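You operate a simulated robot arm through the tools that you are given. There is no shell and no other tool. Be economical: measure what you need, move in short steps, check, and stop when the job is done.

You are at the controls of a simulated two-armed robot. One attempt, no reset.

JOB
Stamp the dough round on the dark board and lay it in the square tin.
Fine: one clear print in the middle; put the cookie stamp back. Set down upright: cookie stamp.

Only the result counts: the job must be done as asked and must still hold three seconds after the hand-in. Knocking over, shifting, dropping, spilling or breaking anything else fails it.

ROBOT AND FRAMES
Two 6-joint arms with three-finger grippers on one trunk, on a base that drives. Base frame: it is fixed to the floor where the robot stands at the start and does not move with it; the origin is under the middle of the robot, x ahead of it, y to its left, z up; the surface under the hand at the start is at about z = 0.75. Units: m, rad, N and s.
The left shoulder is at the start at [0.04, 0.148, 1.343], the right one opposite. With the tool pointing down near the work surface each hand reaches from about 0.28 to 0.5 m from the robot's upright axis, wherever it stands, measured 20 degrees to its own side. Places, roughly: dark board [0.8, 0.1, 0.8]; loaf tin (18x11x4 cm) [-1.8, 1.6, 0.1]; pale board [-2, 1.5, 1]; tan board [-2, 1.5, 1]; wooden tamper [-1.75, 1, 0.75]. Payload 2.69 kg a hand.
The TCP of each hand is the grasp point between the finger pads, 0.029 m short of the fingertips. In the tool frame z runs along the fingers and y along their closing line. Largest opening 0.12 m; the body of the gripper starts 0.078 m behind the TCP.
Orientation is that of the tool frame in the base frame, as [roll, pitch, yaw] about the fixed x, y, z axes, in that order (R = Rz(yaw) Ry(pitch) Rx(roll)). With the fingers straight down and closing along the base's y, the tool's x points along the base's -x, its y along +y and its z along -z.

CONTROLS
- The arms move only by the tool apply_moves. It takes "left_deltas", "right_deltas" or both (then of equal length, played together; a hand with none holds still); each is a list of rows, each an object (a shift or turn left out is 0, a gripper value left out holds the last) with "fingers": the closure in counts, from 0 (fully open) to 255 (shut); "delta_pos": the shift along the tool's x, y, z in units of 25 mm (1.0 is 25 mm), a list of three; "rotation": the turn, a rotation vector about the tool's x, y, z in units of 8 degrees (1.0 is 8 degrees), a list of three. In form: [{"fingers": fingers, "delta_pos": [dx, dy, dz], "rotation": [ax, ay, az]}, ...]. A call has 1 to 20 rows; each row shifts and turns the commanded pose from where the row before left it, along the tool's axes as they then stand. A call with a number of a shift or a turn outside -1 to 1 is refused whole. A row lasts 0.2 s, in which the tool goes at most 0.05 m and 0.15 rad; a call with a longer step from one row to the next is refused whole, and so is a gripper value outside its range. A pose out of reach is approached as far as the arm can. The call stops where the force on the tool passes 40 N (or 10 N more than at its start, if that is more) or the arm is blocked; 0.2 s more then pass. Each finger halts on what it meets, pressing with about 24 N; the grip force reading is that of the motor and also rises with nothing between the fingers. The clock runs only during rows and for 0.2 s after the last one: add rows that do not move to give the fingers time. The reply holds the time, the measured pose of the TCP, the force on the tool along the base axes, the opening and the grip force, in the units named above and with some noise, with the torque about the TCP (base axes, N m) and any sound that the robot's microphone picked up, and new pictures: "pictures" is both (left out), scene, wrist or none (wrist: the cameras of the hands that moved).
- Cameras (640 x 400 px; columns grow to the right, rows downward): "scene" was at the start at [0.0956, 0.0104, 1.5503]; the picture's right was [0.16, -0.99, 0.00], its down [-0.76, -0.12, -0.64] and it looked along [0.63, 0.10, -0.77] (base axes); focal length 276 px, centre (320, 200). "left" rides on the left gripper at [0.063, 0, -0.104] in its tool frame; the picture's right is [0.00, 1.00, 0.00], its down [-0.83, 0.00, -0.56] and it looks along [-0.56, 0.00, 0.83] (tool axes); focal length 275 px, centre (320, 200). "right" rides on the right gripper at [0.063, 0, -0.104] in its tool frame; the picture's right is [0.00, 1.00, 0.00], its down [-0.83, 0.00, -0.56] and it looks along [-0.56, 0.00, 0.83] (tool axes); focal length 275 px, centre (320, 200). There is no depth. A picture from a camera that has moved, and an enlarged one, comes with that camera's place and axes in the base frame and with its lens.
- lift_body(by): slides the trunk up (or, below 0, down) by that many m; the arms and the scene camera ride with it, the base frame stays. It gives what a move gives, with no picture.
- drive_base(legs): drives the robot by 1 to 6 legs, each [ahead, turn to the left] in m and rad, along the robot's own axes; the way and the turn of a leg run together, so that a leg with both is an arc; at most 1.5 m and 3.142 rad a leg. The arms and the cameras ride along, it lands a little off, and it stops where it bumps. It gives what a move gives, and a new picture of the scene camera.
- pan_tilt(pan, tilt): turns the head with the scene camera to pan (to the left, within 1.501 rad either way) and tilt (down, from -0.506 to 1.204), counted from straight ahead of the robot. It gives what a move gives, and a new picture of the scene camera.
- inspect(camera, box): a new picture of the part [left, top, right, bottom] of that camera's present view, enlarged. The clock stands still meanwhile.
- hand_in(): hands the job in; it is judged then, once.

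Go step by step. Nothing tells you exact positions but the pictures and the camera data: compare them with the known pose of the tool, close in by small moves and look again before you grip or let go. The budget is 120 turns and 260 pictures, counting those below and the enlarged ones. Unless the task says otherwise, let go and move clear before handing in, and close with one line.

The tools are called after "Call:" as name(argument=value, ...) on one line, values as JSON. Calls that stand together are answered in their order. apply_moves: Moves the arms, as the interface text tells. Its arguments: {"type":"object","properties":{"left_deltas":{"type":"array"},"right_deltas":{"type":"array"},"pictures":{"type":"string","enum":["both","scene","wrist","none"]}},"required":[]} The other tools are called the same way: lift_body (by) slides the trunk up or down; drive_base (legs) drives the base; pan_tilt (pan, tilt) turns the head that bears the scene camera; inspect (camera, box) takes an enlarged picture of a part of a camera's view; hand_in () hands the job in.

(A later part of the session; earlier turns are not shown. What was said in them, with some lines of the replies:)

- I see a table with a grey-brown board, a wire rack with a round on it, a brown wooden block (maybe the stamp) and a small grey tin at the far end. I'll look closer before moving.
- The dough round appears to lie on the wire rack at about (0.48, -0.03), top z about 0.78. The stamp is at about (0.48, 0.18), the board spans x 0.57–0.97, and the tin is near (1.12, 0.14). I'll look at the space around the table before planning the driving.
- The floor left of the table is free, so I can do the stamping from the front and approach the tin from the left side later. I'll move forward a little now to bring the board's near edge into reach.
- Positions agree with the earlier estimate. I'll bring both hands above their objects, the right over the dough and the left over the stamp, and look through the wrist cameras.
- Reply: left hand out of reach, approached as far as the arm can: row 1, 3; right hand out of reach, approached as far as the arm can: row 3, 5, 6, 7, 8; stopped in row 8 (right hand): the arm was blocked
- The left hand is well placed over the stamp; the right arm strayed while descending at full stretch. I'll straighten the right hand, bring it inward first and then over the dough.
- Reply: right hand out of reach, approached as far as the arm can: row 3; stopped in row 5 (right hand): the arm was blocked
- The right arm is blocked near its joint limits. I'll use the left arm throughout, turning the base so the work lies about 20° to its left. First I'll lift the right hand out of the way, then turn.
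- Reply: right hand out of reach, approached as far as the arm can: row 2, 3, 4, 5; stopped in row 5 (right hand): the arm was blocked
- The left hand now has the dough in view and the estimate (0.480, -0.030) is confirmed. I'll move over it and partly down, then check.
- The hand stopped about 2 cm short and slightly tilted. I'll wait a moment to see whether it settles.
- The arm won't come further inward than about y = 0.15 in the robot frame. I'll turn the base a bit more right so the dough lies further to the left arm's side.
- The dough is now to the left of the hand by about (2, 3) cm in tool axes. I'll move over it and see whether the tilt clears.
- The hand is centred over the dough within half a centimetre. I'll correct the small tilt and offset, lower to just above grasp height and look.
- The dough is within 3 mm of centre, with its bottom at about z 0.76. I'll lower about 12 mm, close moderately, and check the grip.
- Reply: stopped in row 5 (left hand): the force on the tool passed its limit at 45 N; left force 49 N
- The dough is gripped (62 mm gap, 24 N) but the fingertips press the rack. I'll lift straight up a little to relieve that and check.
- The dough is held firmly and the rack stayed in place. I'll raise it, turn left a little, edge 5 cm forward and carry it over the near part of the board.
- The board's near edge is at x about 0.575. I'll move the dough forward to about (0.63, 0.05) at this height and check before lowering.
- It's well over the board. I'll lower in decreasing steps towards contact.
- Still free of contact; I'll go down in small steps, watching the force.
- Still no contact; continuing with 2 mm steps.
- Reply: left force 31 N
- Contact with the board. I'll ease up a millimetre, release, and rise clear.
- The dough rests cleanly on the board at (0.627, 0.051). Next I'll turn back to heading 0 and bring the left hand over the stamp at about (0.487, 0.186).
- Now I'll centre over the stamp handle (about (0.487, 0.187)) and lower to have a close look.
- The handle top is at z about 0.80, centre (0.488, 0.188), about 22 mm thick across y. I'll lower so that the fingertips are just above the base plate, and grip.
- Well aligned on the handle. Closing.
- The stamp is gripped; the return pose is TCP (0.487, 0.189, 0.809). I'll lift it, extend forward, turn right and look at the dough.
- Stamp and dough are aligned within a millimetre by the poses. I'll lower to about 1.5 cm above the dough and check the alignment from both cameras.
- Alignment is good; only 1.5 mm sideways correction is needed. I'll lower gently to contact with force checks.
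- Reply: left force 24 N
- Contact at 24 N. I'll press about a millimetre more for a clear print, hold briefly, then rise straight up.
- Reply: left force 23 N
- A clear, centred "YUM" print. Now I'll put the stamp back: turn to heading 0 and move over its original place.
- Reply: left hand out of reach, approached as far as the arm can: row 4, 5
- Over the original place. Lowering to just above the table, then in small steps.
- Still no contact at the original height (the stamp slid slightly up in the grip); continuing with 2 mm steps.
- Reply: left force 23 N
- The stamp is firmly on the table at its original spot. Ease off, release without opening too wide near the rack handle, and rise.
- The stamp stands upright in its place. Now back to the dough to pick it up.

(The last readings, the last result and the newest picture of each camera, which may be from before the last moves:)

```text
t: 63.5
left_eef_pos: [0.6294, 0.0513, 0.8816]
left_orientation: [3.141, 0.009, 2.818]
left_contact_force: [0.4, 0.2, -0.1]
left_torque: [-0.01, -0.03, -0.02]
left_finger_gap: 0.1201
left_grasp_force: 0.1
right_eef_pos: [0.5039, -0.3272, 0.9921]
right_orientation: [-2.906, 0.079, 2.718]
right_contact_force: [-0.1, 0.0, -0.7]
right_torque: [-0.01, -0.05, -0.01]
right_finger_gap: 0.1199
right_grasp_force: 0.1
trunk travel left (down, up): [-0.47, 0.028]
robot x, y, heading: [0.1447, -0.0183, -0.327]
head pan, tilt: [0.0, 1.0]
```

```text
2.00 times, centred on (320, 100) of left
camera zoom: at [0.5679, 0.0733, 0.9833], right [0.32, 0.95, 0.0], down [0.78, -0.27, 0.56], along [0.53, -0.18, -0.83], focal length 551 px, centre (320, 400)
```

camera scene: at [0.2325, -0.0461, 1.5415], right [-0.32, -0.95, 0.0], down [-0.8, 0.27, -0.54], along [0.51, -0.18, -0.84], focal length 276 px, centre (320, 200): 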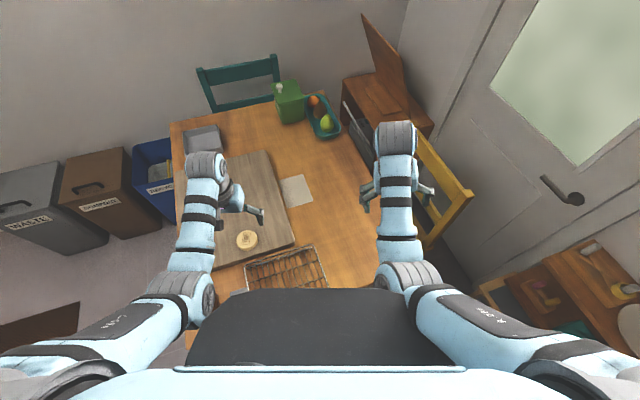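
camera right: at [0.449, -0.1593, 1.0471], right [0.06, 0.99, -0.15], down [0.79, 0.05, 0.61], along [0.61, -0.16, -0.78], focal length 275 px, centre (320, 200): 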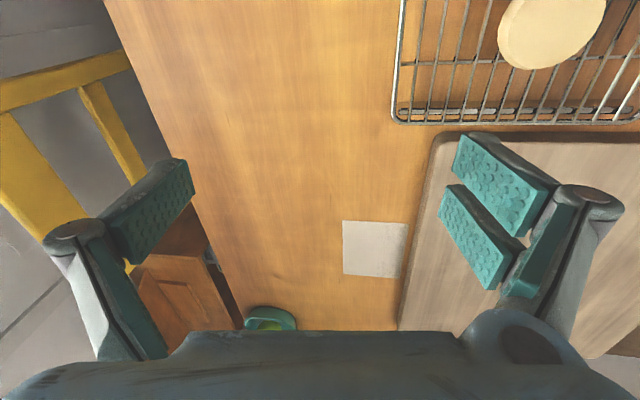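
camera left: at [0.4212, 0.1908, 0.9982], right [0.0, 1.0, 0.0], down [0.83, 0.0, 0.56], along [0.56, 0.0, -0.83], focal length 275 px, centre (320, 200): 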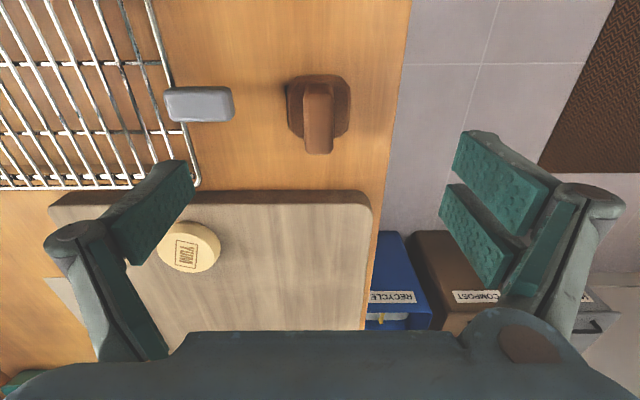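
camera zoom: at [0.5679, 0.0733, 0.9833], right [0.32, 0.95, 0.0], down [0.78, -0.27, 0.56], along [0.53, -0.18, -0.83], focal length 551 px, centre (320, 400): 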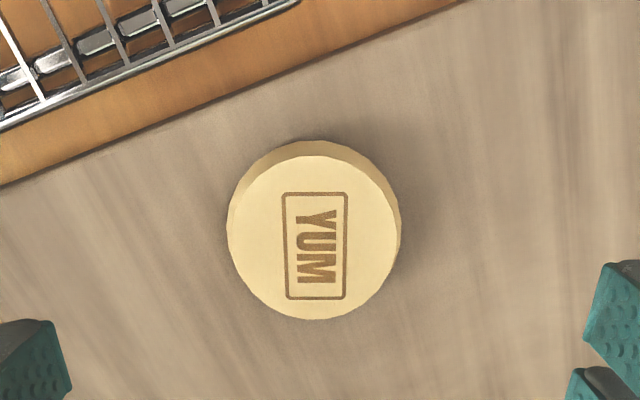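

The print is clear and near the middle. I'll centre, lower to the same grip height as before and close gently.

Call:
apply_moves(left_deltas=[{"delta_pos": [0.03, -0.1, 0.7]}, {"delta_pos": [0, 0, 0.7]}, {"delta_pos": [0, 0, 0.7]}, {"delta_pos": [0, 0, 0.6]}, {"delta_pos": [0, 0, 0.2]}, {}], pictures="wrist")

Call:
apply_moves(left_deltas=[{"fingers": 100}, {"fingers": 145}, {"fingers": 145}, {"fingers": 145}, {"fingers": 145}], pictures="wrist")

```text
t: 64.9
left_eef_pos: [0.6288, 0.051, 0.8075]
left_orientation: [-3.141, 0.01, 2.817]
left_contact_force: [-0.1, 0.0, 0.1]
left_torque: [0.01, -0.03, -0.04]
left_finger_gap: 0.1201
left_grasp_force: 0.0
right_eef_pos: [0.5047, -0.3272, 0.9915]
right_orientation: [-2.907, 0.078, 2.717]
right_contact_force: [0.3, -0.3, -0.6]
right_torque: [0.01, -0.01, -0.02]
right_finger_gap: 0.1201
right_grasp_force: 0.0
trunk travel left (down, up): [-0.47, 0.028]
robot x, y, heading: [0.1458, -0.0159, -0.331]
head pan, tilt: [0.0, 1.0]
camera left: at [0.5669, 0.0715, 0.9111], right [0.32, 0.95, 0.0], down [0.78, -0.27, 0.56], along [0.53, -0.18, -0.83], focal length 275 px, centre (320, 200)
```

left: 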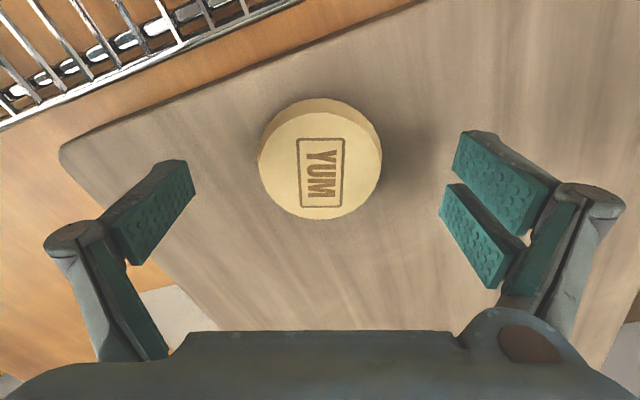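

```text
t: 66.1
left_eef_pos: [0.6286, 0.0491, 0.8082]
left_orientation: [-3.141, 0.012, 2.816]
left_contact_force: [0.2, -0.5, 1.0]
left_torque: [-0.05, 0.03, -0.02]
left_finger_gap: 0.062
left_grasp_force: 24.2
right_eef_pos: [0.5036, -0.3267, 0.9918]
right_orientation: [-2.906, 0.078, 2.718]
right_contact_force: [0.1, 0.8, -0.4]
right_torque: [0.0, -0.04, -0.01]
right_finger_gap: 0.1199
right_grasp_force: 0.1
trunk travel left (down, up): [-0.47, 0.028]
robot x, y, heading: [0.1436, -0.0141, -0.326]
head pan, tilt: [0.0, 1.0]
camera left: at [0.5669, 0.0715, 0.9112], right [0.32, 0.95, 0.0], down [0.78, -0.27, 0.56], along [0.53, -0.18, -0.83], focal length 275 px, centre (320, 200)
```

left: 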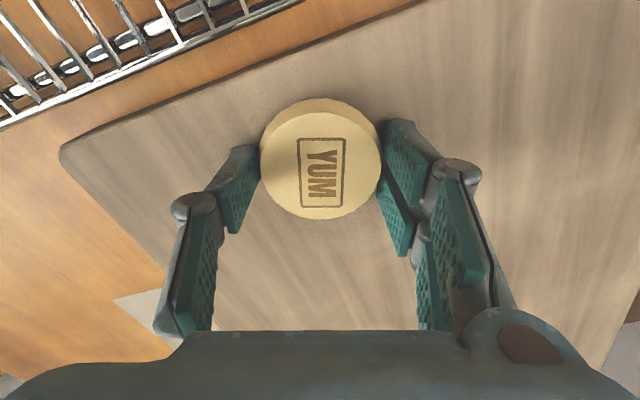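

The stamped dough is gripped. I'll lift it, retract slightly, then drive around to the left side of the table via a clear waypoint.

Call:
apply_moves(left_deltas=[{"delta_pos": [0, 0, -0.3]}, {"delta_pos": [0, 0, -0.8]}, {"delta_pos": [0, 0, -0.9]}, {"delta_pos": [0, 0, -0.9]}, {"delta_pos": [0, 0, -0.9]}, {"delta_pos": [0.5, 0, -0.9]}, {"delta_pos": [0.5, 0, -0.9]}, {"delta_pos": [0.5, 0, -0.9]}, {}], pictures="wrist")

Call:
drive_base(legs=[[0.0, 0.33], [-0.2, 0.0]])

```text
t: 68.1
left_eef_pos: [0.6062, 0.0582, 0.9439]
left_orientation: [-3.141, 0.011, 2.817]
left_contact_force: [0.2, -0.3, -0.9]
left_torque: [-0.04, -0.01, 0.02]
left_finger_gap: 0.0619
left_grasp_force: 24.0
left hand out of reach, approached as far as the arm can: row 7, 8
right_eef_pos: [0.5033, -0.3271, 0.9913]
right_orientation: [-2.907, 0.077, 2.719]
right_contact_force: [-0.4, -0.5, -0.2]
right_torque: [0.03, -0.01, -0.01]
right_finger_gap: 0.12
right_grasp_force: 0.0
trunk travel left (down, up): [-0.47, 0.028]
robot x, y, heading: [0.1489, -0.0171, -0.33]
head pan, tilt: [0.0, 1.0]
camera left: at [0.545, 0.0791, 1.0463], right [0.32, 0.95, 0.0], down [0.78, -0.27, 0.56], along [0.53, -0.18, -0.83], focal length 275 px, centre (320, 200)
```

left: 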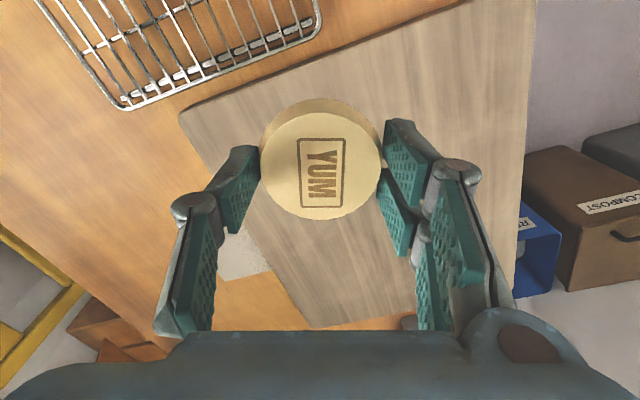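

```text
t: 70.7
left_eef_pos: [0.3617, 0.2018, 0.9424]
left_orientation: [-3.14, 0.006, -3.133]
left_contact_force: [1.0, 0.2, 0.2]
left_torque: [-0.02, 0.0, 0.0]
left_finger_gap: 0.0616
left_grasp_force: 24.0
right_eef_pos: [0.3912, -0.193, 0.9901]
right_orientation: [-2.907, 0.076, 3.052]
right_contact_force: [0.4, 0.8, -0.6]
right_torque: [-0.02, 0.03, -0.04]
right_finger_gap: 0.12
right_grasp_force: 0.1
trunk travel left (down, up): [-0.47, 0.028]
robot x, y, heading: [-0.0504, -0.0176, 0.008]
head pan, tilt: [0.0, 1.0]
camera scene: at [0.0443, -0.0182, 1.5411], right [0.0, -1.0, 0.0], down [-0.84, 0.0, -0.54], along [0.54, 0.0, -0.84], focal length 276 px, centre (320, 200)
```

scene: 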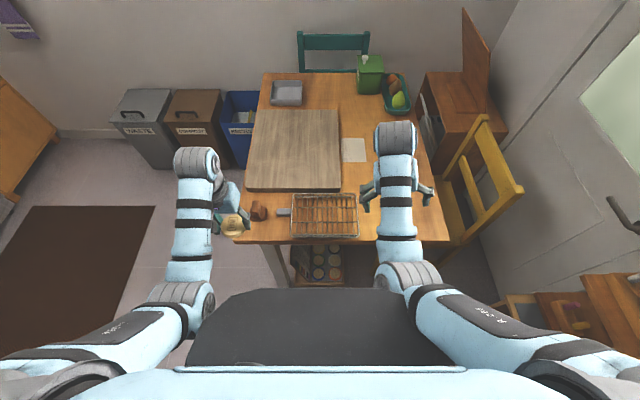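

Everything on the table is in order. Now turning left and driving to the waypoint beside the table.

Call:
drive_base(legs=[[0.0, 1.19], [0.68, 0.0]])

```text
t: 77.5
left_eef_pos: [0.1533, 1.0751, 0.943]
left_orientation: [3.14, 0.011, -1.944]
left_contact_force: [-0.3, 0.2, 0.2]
left_torque: [-0.01, -0.02, 0.03]
left_finger_gap: 0.0619
left_grasp_force: 24.1
right_eef_pos: [0.5318, 0.9542, 0.9921]
right_orientation: [-2.908, 0.082, -2.046]
right_contact_force: [-0.8, -1.1, -0.5]
right_torque: [-0.01, 0.06, 0.03]
right_finger_gap: 0.1198
right_grasp_force: 0.1
trunk travel left (down, up): [-0.47, 0.028]
robot x, y, heading: [0.2019, 0.6157, 1.189]
head pan, tilt: [0.0, 1.0]
camera scene: at [0.2354, 0.6953, 1.5416], right [0.93, -0.37, 0.0], down [-0.31, -0.78, -0.54], along [0.2, 0.5, -0.84], focal length 276 px, centre (320, 200)
```

scene: 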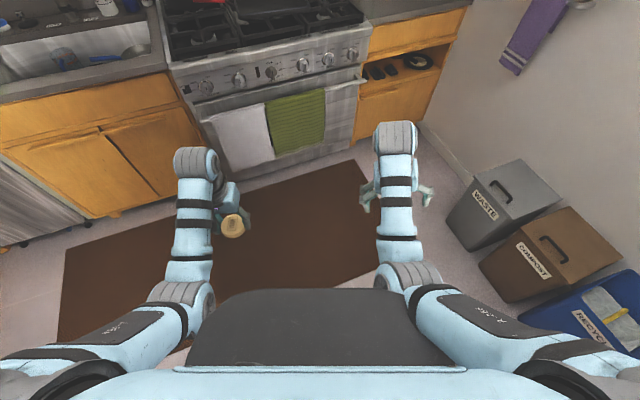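

The way is clear; the bins begin at about x = 1.3. Now turning to face along +x and driving forward beside the table.

Call:
drive_base(legs=[[0.0, -1.19], [0.68, 0.0]])

```text
t: 84.1
left_eef_pos: [1.2865, 0.8233, 0.9432]
left_orientation: [-3.141, 0.011, 3.136]
left_contact_force: [-0.6, 0.1, -0.1]
left_torque: [-0.06, 0.04, 0.0]
left_finger_gap: 0.0616
left_grasp_force: 23.9
right_eef_pos: [1.3092, 0.4254, 0.9916]
right_orientation: [-2.908, 0.082, 3.037]
right_contact_force: [-0.4, -0.3, -0.5]
right_torque: [0.01, 0.0, -0.01]
right_finger_gap: 0.1199
right_grasp_force: 0.1
trunk travel left (down, up): [-0.47, 0.028]
robot x, y, heading: [0.8766, 0.6091, -0.01]
head pan, tilt: [0.0, 1.0]
camera scene: at [0.9629, 0.6071, 1.5416], right [-0.01, -1.0, 0.0], down [-0.84, 0.01, -0.54], along [0.54, -0.01, -0.84], focal length 276 px, centre (320, 200)
```

scene: 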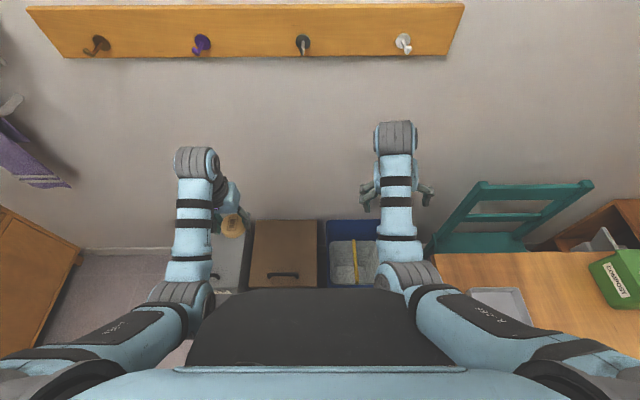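

Beside the table now. Turning right to face it.

Call:
drive_base(legs=[[0.0, -1.56]])

Call:
apply_moves(left_deltas=[{}], pictures="wrist")

```text
t: 88.3
left_eef_pos: [1.0942, 0.1993, 0.9424]
left_orientation: [-3.141, 0.012, 1.577]
left_contact_force: [-0.1, 0.6, -0.2]
left_torque: [0.04, -0.01, -0.01]
left_finger_gap: 0.0619
left_grasp_force: 23.8
right_eef_pos: [0.6975, 0.1713, 0.9911]
right_orientation: [-2.908, 0.079, 1.478]
right_contact_force: [0.3, -0.3, -0.7]
right_torque: [0.01, 0.0, -0.01]
right_finger_gap: 0.1202
right_grasp_force: 0.1
trunk travel left (down, up): [-0.47, 0.028]
robot x, y, heading: [0.8727, 0.6131, -1.567]
head pan, tilt: [0.0, 1.0]
camera scene: at [0.8752, 0.5179, 1.5415], right [-1.0, 0.0, 0.0], down [0.0, 0.84, -0.54], along [0.0, -0.54, -0.84], focal length 276 px, centre (320, 200)
```

scene: 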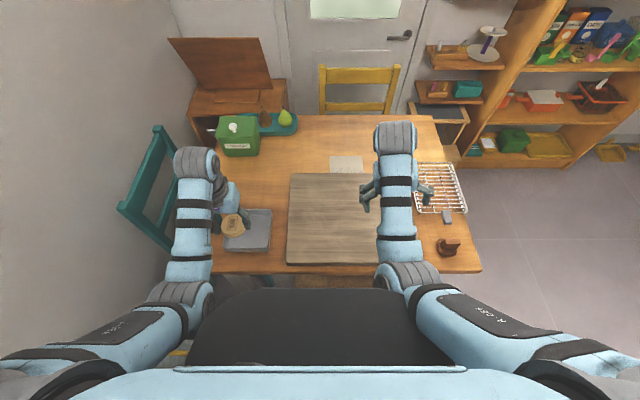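

```text
t: 88.7
left_eef_pos: [1.0936, 0.2004, 0.9437]
left_orientation: [-3.141, 0.009, 1.576]
left_contact_force: [-0.1, 0.2, 0.3]
left_torque: [-0.01, 0.0, -0.01]
left_finger_gap: 0.062
left_grasp_force: 23.8
right_eef_pos: [0.6966, 0.1705, 0.9917]
right_orientation: [-2.906, 0.083, 1.476]
right_contact_force: [-0.3, -0.4, 0.0]
right_torque: [-0.03, 0.0, 0.0]
right_finger_gap: 0.12
right_grasp_force: 0.0
trunk travel left (down, up): [-0.47, 0.028]
robot x, y, heading: [0.8734, 0.6054, -1.571]
head pan, tilt: [0.0, 1.0]
camera left: at [1.0927, 0.2649, 1.0462], right [1.0, 0.0, 0.0], down [0.0, -0.83, 0.56], along [0.0, -0.56, -0.83], focal length 275 px, centre (320, 200)
```

left: 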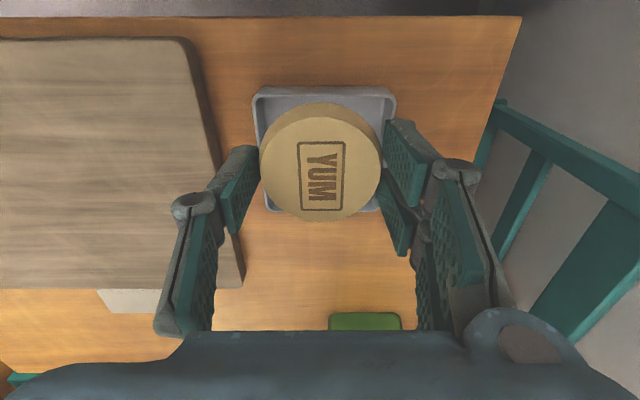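

The tin is directly ahead, centred at about (1.097, 0.141) and about 13 cm across. I'll drive 5 cm closer and move over it.

Call:
drive_base(legs=[[0.05, 0.0]])

Call:
apply_moves(left_deltas=[{"delta_pos": [0, 0.07, 0.5]}, {"delta_pos": [0, 0.07, 0.5]}, {"delta_pos": [-0.3, 0, 0.5]}, {}])

Call:
inspect(camera="scene", box=[200, 190, 312, 260])

```text
t: 89.7
left_eef_pos: [1.0944, 0.1601, 0.9475]
left_orientation: [3.14, 0.021, 1.577]
left_contact_force: [0.1, -0.1, -0.8]
left_torque: [-0.07, 0.0, 0.0]
left_finger_gap: 0.0617
left_grasp_force: 23.9
right_eef_pos: [0.6964, 0.132, 0.995]
right_orientation: [-2.907, 0.089, 1.476]
right_contact_force: [1.0, 1.3, -0.1]
right_torque: [-0.1, 0.05, 0.02]
right_finger_gap: 0.1198
right_grasp_force: 0.0
trunk travel left (down, up): [-0.47, 0.028]
robot x, y, heading: [0.8727, 0.5607, -1.573]
head pan, tilt: [0.0, 1.0]
camera scene: at [0.875, 0.4826, 1.5423], right [-1.0, 0.0, 0.0], down [0.0, 0.84, -0.55], along [0.0, -0.55, -0.84], focal length 276 px, centre (320, 200)
```

scene: 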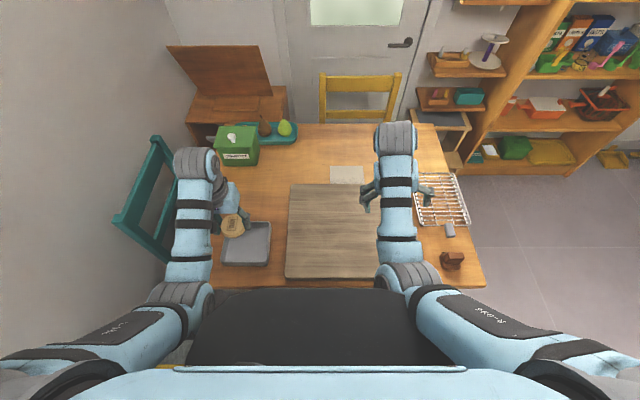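

```text
t: 90.7
left_eef_pos: [1.0973, 0.1435, 0.9061]
left_orientation: [3.141, 0.009, 1.578]
left_contact_force: [-0.3, -0.7, -0.6]
left_torque: [0.02, 0.01, 0.01]
left_finger_gap: 0.062
left_grasp_force: 24.3
right_eef_pos: [0.6957, 0.1216, 0.9909]
right_orientation: [-2.906, 0.078, 1.477]
right_contact_force: [0.4, -0.5, -0.1]
right_torque: [0.02, 0.03, 0.0]
right_finger_gap: 0.1202
right_grasp_force: 0.0
trunk travel left (down, up): [-0.47, 0.028]
robot x, y, heading: [0.8763, 0.5587, -1.573]
head pan, tilt: [0.0, 1.0]
camera scene: at [0.8749, 0.4664, 1.5413], right [-1.0, 0.0, 0.0], down [0.0, 0.84, -0.54], along [0.0, -0.54, -0.84], focal length 276 px, centre (320, 200)
camera left: at [1.0965, 0.2076, 1.0083], right [1.0, 0.0, 0.0], down [0.0, -0.83, 0.56], along [0.0, -0.56, -0.83], focal length 275 px, centre (320, 200)
```

scene: 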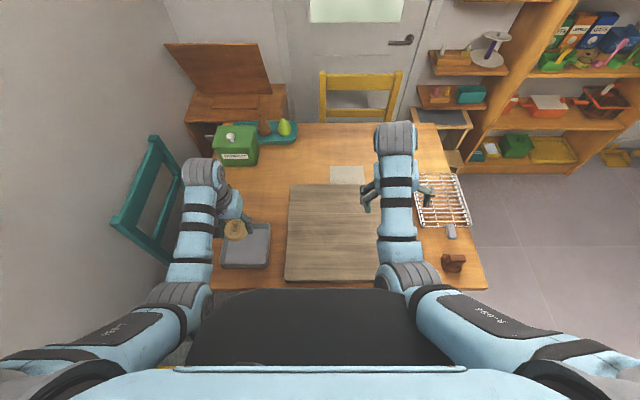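
left: 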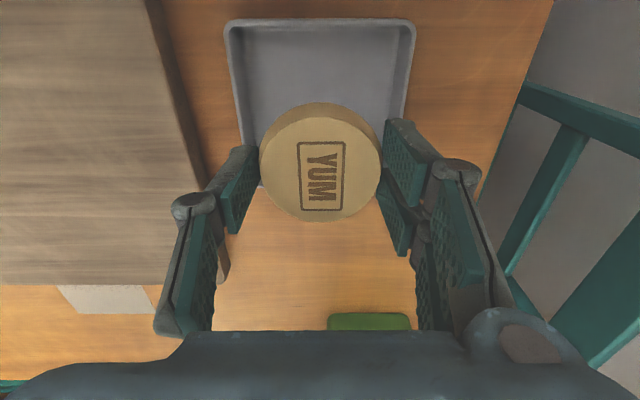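

```text
5.71 times, centred on (256, 225) of scene
camera zoom: at [0.8749, 0.4664, 1.5413], right [-1.0, 0.0, 0.0], down [0.0, 0.84, -0.54], along [0.0, -0.54, -0.84], focal length 1576 px, centre (686, 57)
```

zoom: 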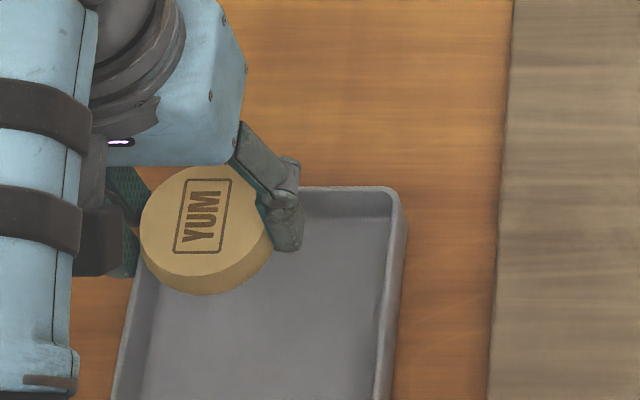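

The tin centre is confirmed at about (1.096, 0.137). I'll adjust and lower the dough inside.

Call:
apply_moves(left_deltas=[{"delta_pos": [-0.26, -0.05, 0.5]}, {"delta_pos": [0, 0, 0.8]}, {"delta_pos": [0, 0, 0.8]}, {"delta_pos": [0, 0, 0.8]}, {"delta_pos": [0, 0, 0.6]}, {}])

Call:
inspect(camera="scene", box=[200, 200, 312, 270])

```text
t: 92.1
left_eef_pos: [1.0956, 0.1361, 0.8178]
left_orientation: [-3.141, 0.011, 1.579]
left_contact_force: [0.5, 0.7, 0.0]
left_torque: [-0.01, -0.03, -0.01]
left_finger_gap: 0.0616
left_grasp_force: 24.4
right_eef_pos: [0.6956, 0.1244, 0.9905]
right_orientation: [-2.906, 0.08, 1.477]
right_contact_force: [0.3, -0.2, 0.2]
right_torque: [0.03, -0.02, 0.02]
right_finger_gap: 0.1201
right_grasp_force: 0.1
trunk travel left (down, up): [-0.47, 0.028]
robot x, y, heading: [0.8765, 0.5569, -1.574]
head pan, tilt: [0.0, 1.0]
camera scene: at [0.875, 0.4687, 1.5415], right [-1.0, 0.0, 0.0], down [0.0, 0.84, -0.54], along [0.0, -0.54, -0.84], focal length 276 px, centre (320, 200)
camera left: at [1.0955, 0.2008, 0.9217], right [1.0, 0.0, 0.0], down [0.0, -0.83, 0.56], along [0.0, -0.56, -0.83], focal length 275 px, centre (320, 200)
```

scene: 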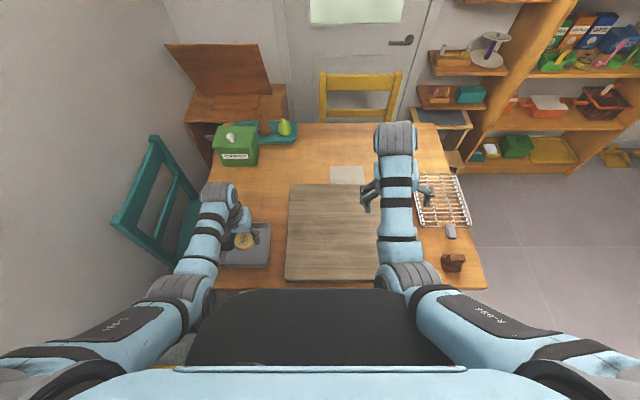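
left: 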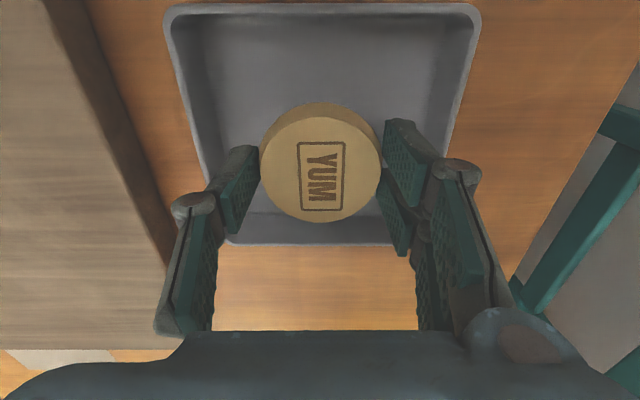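

```text
5.71 times, centred on (256, 235) of scene
camera zoom: at [0.875, 0.4687, 1.5415], right [-1.0, 0.0, 0.0], down [0.0, 0.84, -0.54], along [0.0, -0.54, -0.84], focal length 1576 px, centre (686, 0)
```

zoom: 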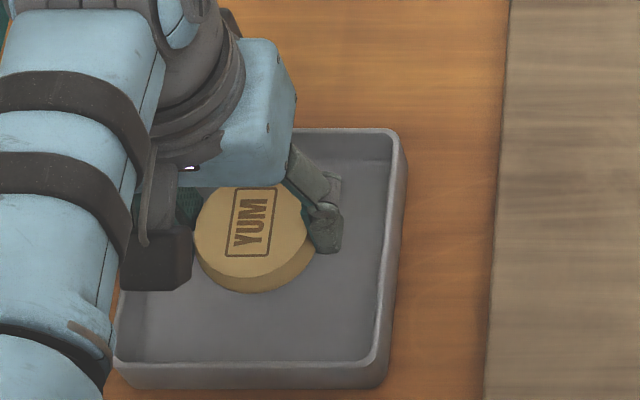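

It is inside the tin's rim, well centred. Lowering in small steps to the tin floor.

Call:
apply_moves(left_deltas=[{"delta_pos": [0.08, 0, 0.4]}, {"delta_pos": [0, 0, 0.16]}, {}], pictures="none")

Call:
apply_moves(left_deltas=[{"delta_pos": [0, 0, 0.12]}, {}], pictures="none")

Call:
apply_moves(left_deltas=[{"delta_pos": [0, 0, 0.12]}, {}], pictures="none")

```text
t: 92.9
left_eef_pos: [1.0967, 0.1375, 0.804]
left_orientation: [3.141, 0.01, 1.578]
left_contact_force: [0.4, 0.5, -0.4]
left_torque: [-0.02, -0.01, 0.03]
left_finger_gap: 0.0618
left_grasp_force: 24.2
right_eef_pos: [0.6964, 0.1237, 0.991]
right_orientation: [-2.906, 0.078, 1.476]
right_contact_force: [0.5, 0.4, -0.8]
right_torque: [-0.01, 0.01, -0.05]
right_finger_gap: 0.12
right_grasp_force: 0.1
trunk travel left (down, up): [-0.47, 0.028]
robot x, y, heading: [0.8757, 0.5603, -1.572]
head pan, tilt: [0.0, 1.0]
```

```text
t: 93.5
left_eef_pos: [1.0968, 0.1385, 0.801]
left_orientation: [-3.141, 0.013, 1.578]
left_contact_force: [-0.1, 0.1, -0.7]
left_torque: [0.03, -0.02, 0.0]
left_finger_gap: 0.062
left_grasp_force: 24.2
right_eef_pos: [0.6969, 0.1235, 0.9915]
right_orientation: [-2.905, 0.079, 1.477]
right_contact_force: [-0.6, -0.3, -0.1]
right_torque: [0.03, 0.02, -0.02]
right_finger_gap: 0.1203
right_grasp_force: 0.0
trunk travel left (down, up): [-0.47, 0.028]
robot x, y, heading: [0.8748, 0.5605, -1.574]
head pan, tilt: [0.0, 1.0]
```

```text
t: 94.1
left_eef_pos: [1.0973, 0.1371, 0.7986]
left_orientation: [-3.141, 0.009, 1.578]
left_contact_force: [-0.2, 0.3, -0.4]
left_torque: [0.0, 0.03, -0.02]
left_finger_gap: 0.0615
left_grasp_force: 24.2
right_eef_pos: [0.6958, 0.1229, 0.9918]
right_orientation: [-2.906, 0.079, 1.477]
right_contact_force: [0.7, 0.5, -0.1]
right_torque: [0.01, -0.01, 0.0]
right_finger_gap: 0.1201
right_grasp_force: 0.0
trunk travel left (down, up): [-0.47, 0.028]
robot x, y, heading: [0.8781, 0.5612, -1.573]
head pan, tilt: [0.0, 1.0]
```

Call:
apply_moves(left_deltas=[{"delta_pos": [0, 0, 0.12]}, {}], pictures="none")

Call:
apply_moves(left_deltas=[{"delta_pos": [0, 0, 0.1]}, {}], pictures="none")

Call:
apply_moves(left_deltas=[{"delta_pos": [0, 0, 0.08]}, {}], pictures="wrist")

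```text
t: 94.7
left_eef_pos: [1.0969, 0.1383, 0.7966]
left_orientation: [3.141, 0.01, 1.579]
left_contact_force: [-0.7, 0.3, -0.9]
left_torque: [0.01, -0.01, 0.04]
left_finger_gap: 0.0617
left_grasp_force: 23.5
right_eef_pos: [0.6968, 0.123, 0.992]
right_orientation: [-2.905, 0.079, 1.476]
right_contact_force: [0.2, 0.5, 0.2]
right_torque: [0.0, -0.02, 0.03]
right_finger_gap: 0.12
right_grasp_force: 0.0
trunk travel left (down, up): [-0.47, 0.028]
robot x, y, heading: [0.8787, 0.5629, -1.571]
head pan, tilt: [0.0, 1.0]
```

```text
t: 95.3
left_eef_pos: [1.0967, 0.1379, 0.7938]
left_orientation: [-3.141, 0.01, 1.578]
left_contact_force: [-0.2, 0.7, -0.3]
left_torque: [0.0, 0.01, 0.01]
left_finger_gap: 0.0616
left_grasp_force: 23.6
right_eef_pos: [0.6969, 0.1242, 0.9905]
right_orientation: [-2.906, 0.08, 1.477]
right_contact_force: [0.3, 0.1, -0.4]
right_torque: [0.01, 0.02, 0.01]
right_finger_gap: 0.1199
right_grasp_force: 0.1
trunk travel left (down, up): [-0.47, 0.028]
robot x, y, heading: [0.8771, 0.56, -1.573]
head pan, tilt: [0.0, 1.0]
```

```text
t: 95.9
left_eef_pos: [1.0974, 0.1377, 0.7921]
left_orientation: [-3.141, 0.011, 1.576]
left_contact_force: [0.1, 0.8, -0.2]
left_torque: [0.04, -0.02, -0.03]
left_finger_gap: 0.0616
left_grasp_force: 24.0
right_eef_pos: [0.6976, 0.1237, 0.991]
right_orientation: [-2.906, 0.078, 1.477]
right_contact_force: [0.4, -0.6, -0.1]
right_torque: [-0.01, 0.01, 0.01]
right_finger_gap: 0.12
right_grasp_force: 0.0
trunk travel left (down, up): [-0.47, 0.028]
robot x, y, heading: [0.8741, 0.5605, -1.574]
head pan, tilt: [0.0, 1.0]
camera left: at [1.0964, 0.2033, 0.895], right [1.0, 0.0, 0.0], down [0.0, -0.83, 0.56], along [0.0, -0.56, -0.83], focal length 275 px, centre (320, 200)
```

left: 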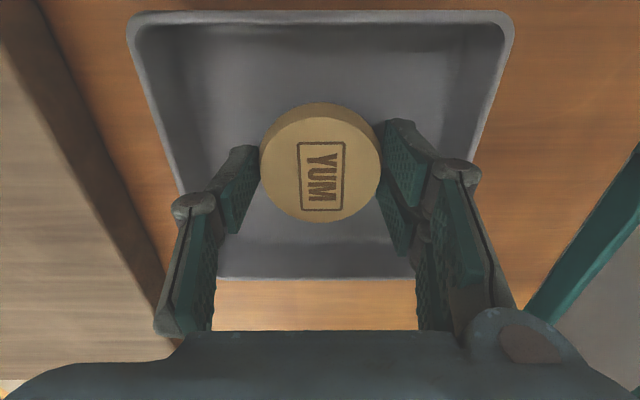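

Still free; continuing down gently.

Call:
apply_moves(left_deltas=[{"delta_pos": [0, 0, 0.1]}, {}], pictures="none")

Call:
apply_moves(left_deltas=[{"delta_pos": [0, 0, 0.1]}, {}], pictures="none")

Call:
apply_moves(left_deltas=[{"delta_pos": [0, 0, 0.1]}, {}], pictures="none")

```text
t: 96.5
left_eef_pos: [1.0972, 0.1381, 0.7887]
left_orientation: [3.142, 0.011, 1.579]
left_contact_force: [1.0, 0.4, -0.2]
left_torque: [0.02, 0.0, 0.0]
left_finger_gap: 0.0618
left_grasp_force: 24.0
right_eef_pos: [0.696, 0.1239, 0.9907]
right_orientation: [-2.906, 0.079, 1.475]
right_contact_force: [0.5, -0.2, 0.3]
right_torque: [-0.04, -0.02, -0.02]
right_finger_gap: 0.1197
right_grasp_force: 0.0
trunk travel left (down, up): [-0.47, 0.028]
robot x, y, heading: [0.874, 0.5584, -1.568]
head pan, tilt: [0.0, 1.0]
```

```text
t: 97.1
left_eef_pos: [1.0962, 0.1382, 0.7865]
left_orientation: [3.141, 0.01, 1.578]
left_contact_force: [-0.3, -0.8, -1.1]
left_torque: [-0.02, -0.02, -0.01]
left_finger_gap: 0.0619
left_grasp_force: 24.7
right_eef_pos: [0.6957, 0.1241, 0.9906]
right_orientation: [-2.907, 0.08, 1.475]
right_contact_force: [-0.2, 0.6, 0.8]
right_torque: [0.04, 0.01, -0.02]
right_finger_gap: 0.1201
right_grasp_force: 0.0
trunk travel left (down, up): [-0.47, 0.028]
robot x, y, heading: [0.8773, 0.5632, -1.573]
head pan, tilt: [0.0, 1.0]
```

```text
t: 97.7
left_eef_pos: [1.0964, 0.1385, 0.783]
left_orientation: [-3.141, 0.01, 1.577]
left_contact_force: [0.8, -0.7, -0.5]
left_torque: [-0.03, -0.02, -0.01]
left_finger_gap: 0.0619
left_grasp_force: 24.0
right_eef_pos: [0.6976, 0.1241, 0.9924]
right_orientation: [-2.906, 0.079, 1.477]
right_contact_force: [0.0, 0.3, 0.1]
right_torque: [0.02, 0.02, 0.02]
right_finger_gap: 0.1201
right_grasp_force: 0.1
trunk travel left (down, up): [-0.47, 0.028]
robot x, y, heading: [0.8755, 0.557, -1.572]
head pan, tilt: [0.0, 1.0]
```

Call:
apply_moves(left_deltas=[{"delta_pos": [0, 0, 0.06]}, {}], pictures="none")

Call:
apply_moves(left_deltas=[{"delta_pos": [0, 0, 0.06]}, {}], pictures="wrist")

```text
t: 98.3
left_eef_pos: [1.097, 0.1385, 0.783]
left_orientation: [-3.141, 0.015, 1.577]
left_contact_force: [2.3, 0.6, 10.2]
left_torque: [0.16, 0.03, 0.0]
left_finger_gap: 0.0614
left_grasp_force: 24.6
right_eef_pos: [0.6969, 0.1255, 0.991]
right_orientation: [-2.906, 0.079, 1.477]
right_contact_force: [0.2, 0.1, -0.3]
right_torque: [0.01, -0.03, 0.01]
right_finger_gap: 0.12
right_grasp_force: 0.1
trunk travel left (down, up): [-0.47, 0.028]
robot x, y, heading: [0.8739, 0.5609, -1.573]
head pan, tilt: [0.0, 1.0]
```

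```text
t: 98.9
left_eef_pos: [1.0968, 0.1391, 0.7803]
left_orientation: [3.141, 0.015, 1.58]
left_contact_force: [5.5, -0.2, 17.2]
left_torque: [-0.1, -0.18, -0.02]
left_finger_gap: 0.0617
left_grasp_force: 24.2
right_eef_pos: [0.6958, 0.1261, 0.9925]
right_orientation: [-2.907, 0.079, 1.477]
right_contact_force: [-0.4, -0.5, -0.1]
right_torque: [0.01, 0.01, 0.03]
right_finger_gap: 0.1203
right_grasp_force: 0.1
trunk travel left (down, up): [-0.47, 0.028]
robot x, y, heading: [0.876, 0.5624, -1.565]
head pan, tilt: [0.0, 1.0]
camera left: at [1.096, 0.2039, 0.8843], right [1.0, 0.0, 0.0], down [0.0, -0.82, 0.57], along [0.0, -0.57, -0.82], focal length 275 px, centre (320, 200)
```

left: 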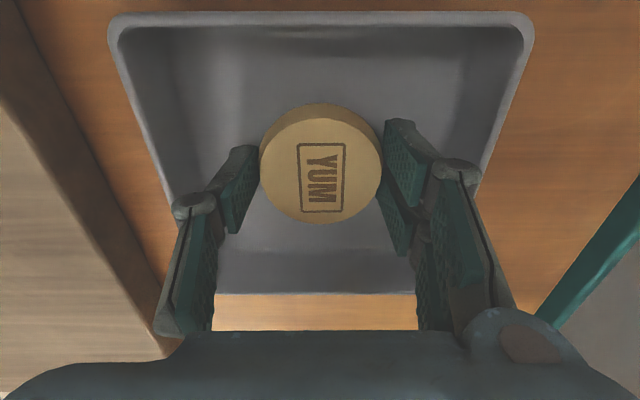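

The dough rests on the tin floor. Ease off, open only slightly so the fingers don't touch the tin walls, and rise.

Call:
apply_moves(left_deltas=[{"delta_pos": [0, 0, -0.06]}, {"fingers": 115}, {"fingers": 95}, {"fingers": 92}, {"fingers": 92}, {"delta_pos": [0, 0, -0.3]}, {"delta_pos": [0, 0, -0.6]}, {"delta_pos": [0, 0, -0.9]}, {"delta_pos": [0, 0, -0.9]}, {"delta_pos": [0, 0, -0.9]}, {"delta_pos": [0, 0, -0.9]}, {}])

Call:
inspect(camera="left", box=[200, 0, 440, 150])

Call:
inspect(camera="scene", box=[400, 160, 512, 290])

```text
t: 101.5
left_eef_pos: [1.0972, 0.139, 0.8942]
left_orientation: [3.141, 0.011, 1.579]
left_contact_force: [0.4, 0.0, 0.0]
left_torque: [0.01, -0.01, 0.0]
left_finger_gap: 0.0767
left_grasp_force: 0.1
right_eef_pos: [0.6963, 0.1241, 0.9909]
right_orientation: [-2.906, 0.078, 1.478]
right_contact_force: [-0.4, 0.6, -0.2]
right_torque: [-0.03, -0.01, 0.01]
right_finger_gap: 0.12
right_grasp_force: 0.1
trunk travel left (down, up): [-0.47, 0.028]
robot x, y, heading: [0.8756, 0.5624, -1.569]
head pan, tilt: [0.0, 1.0]
camera scene: at [0.8751, 0.4688, 1.5414], right [-1.0, 0.0, 0.0], down [0.0, 0.84, -0.54], along [0.0, -0.54, -0.84], focal length 276 px, centre (320, 200)
camera left: at [1.0962, 0.2049, 0.9974], right [1.0, 0.0, 0.0], down [0.0, -0.83, 0.56], along [0.0, -0.56, -0.83], focal length 275 px, centre (320, 200)
```

scene: 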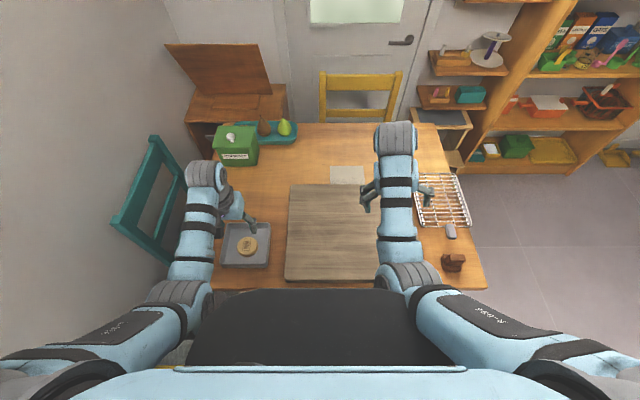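
left: 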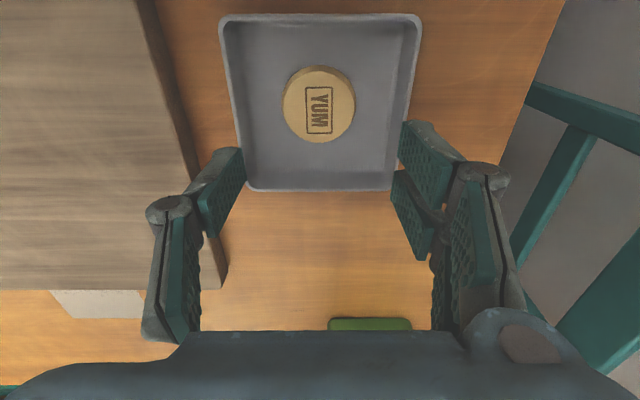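

```text
2.67 times, centred on (320, 75) of left
camera zoom: at [1.0962, 0.2049, 0.9974], right [1.0, 0.0, 0.0], down [0.0, -0.83, 0.56], along [0.0, -0.56, -0.83], focal length 734 px, centre (320, 533)
```

zoom: 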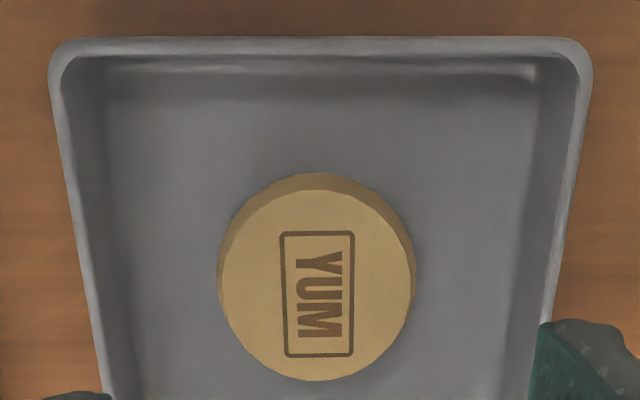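

```text
3.08 times, centred on (456, 225) of scene
camera zoom: at [0.8751, 0.4688, 1.5414], right [-1.0, 0.0, 0.0], down [0.0, 0.84, -0.54], along [0.0, -0.54, -0.84], focal length 848 px, centre (-98, 123)
```

zoom: 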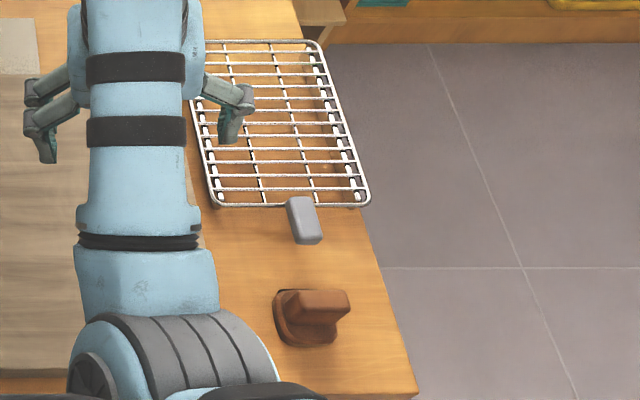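

The dough lies flat in the square tin with one clear "YUM" print. The stamp stands upright in its place, and the rack and board look undisturbed. Both hands are clear, so I'm handing in.

Call:
hand_in()

```text
The job is handed in.
```

I stamped the dough round once on the dark board, leaving a clear "YUM" print about 3 mm from its centre. I then laid it in the square tin and put the cookie stamp back upright in its place; the job is handed in.
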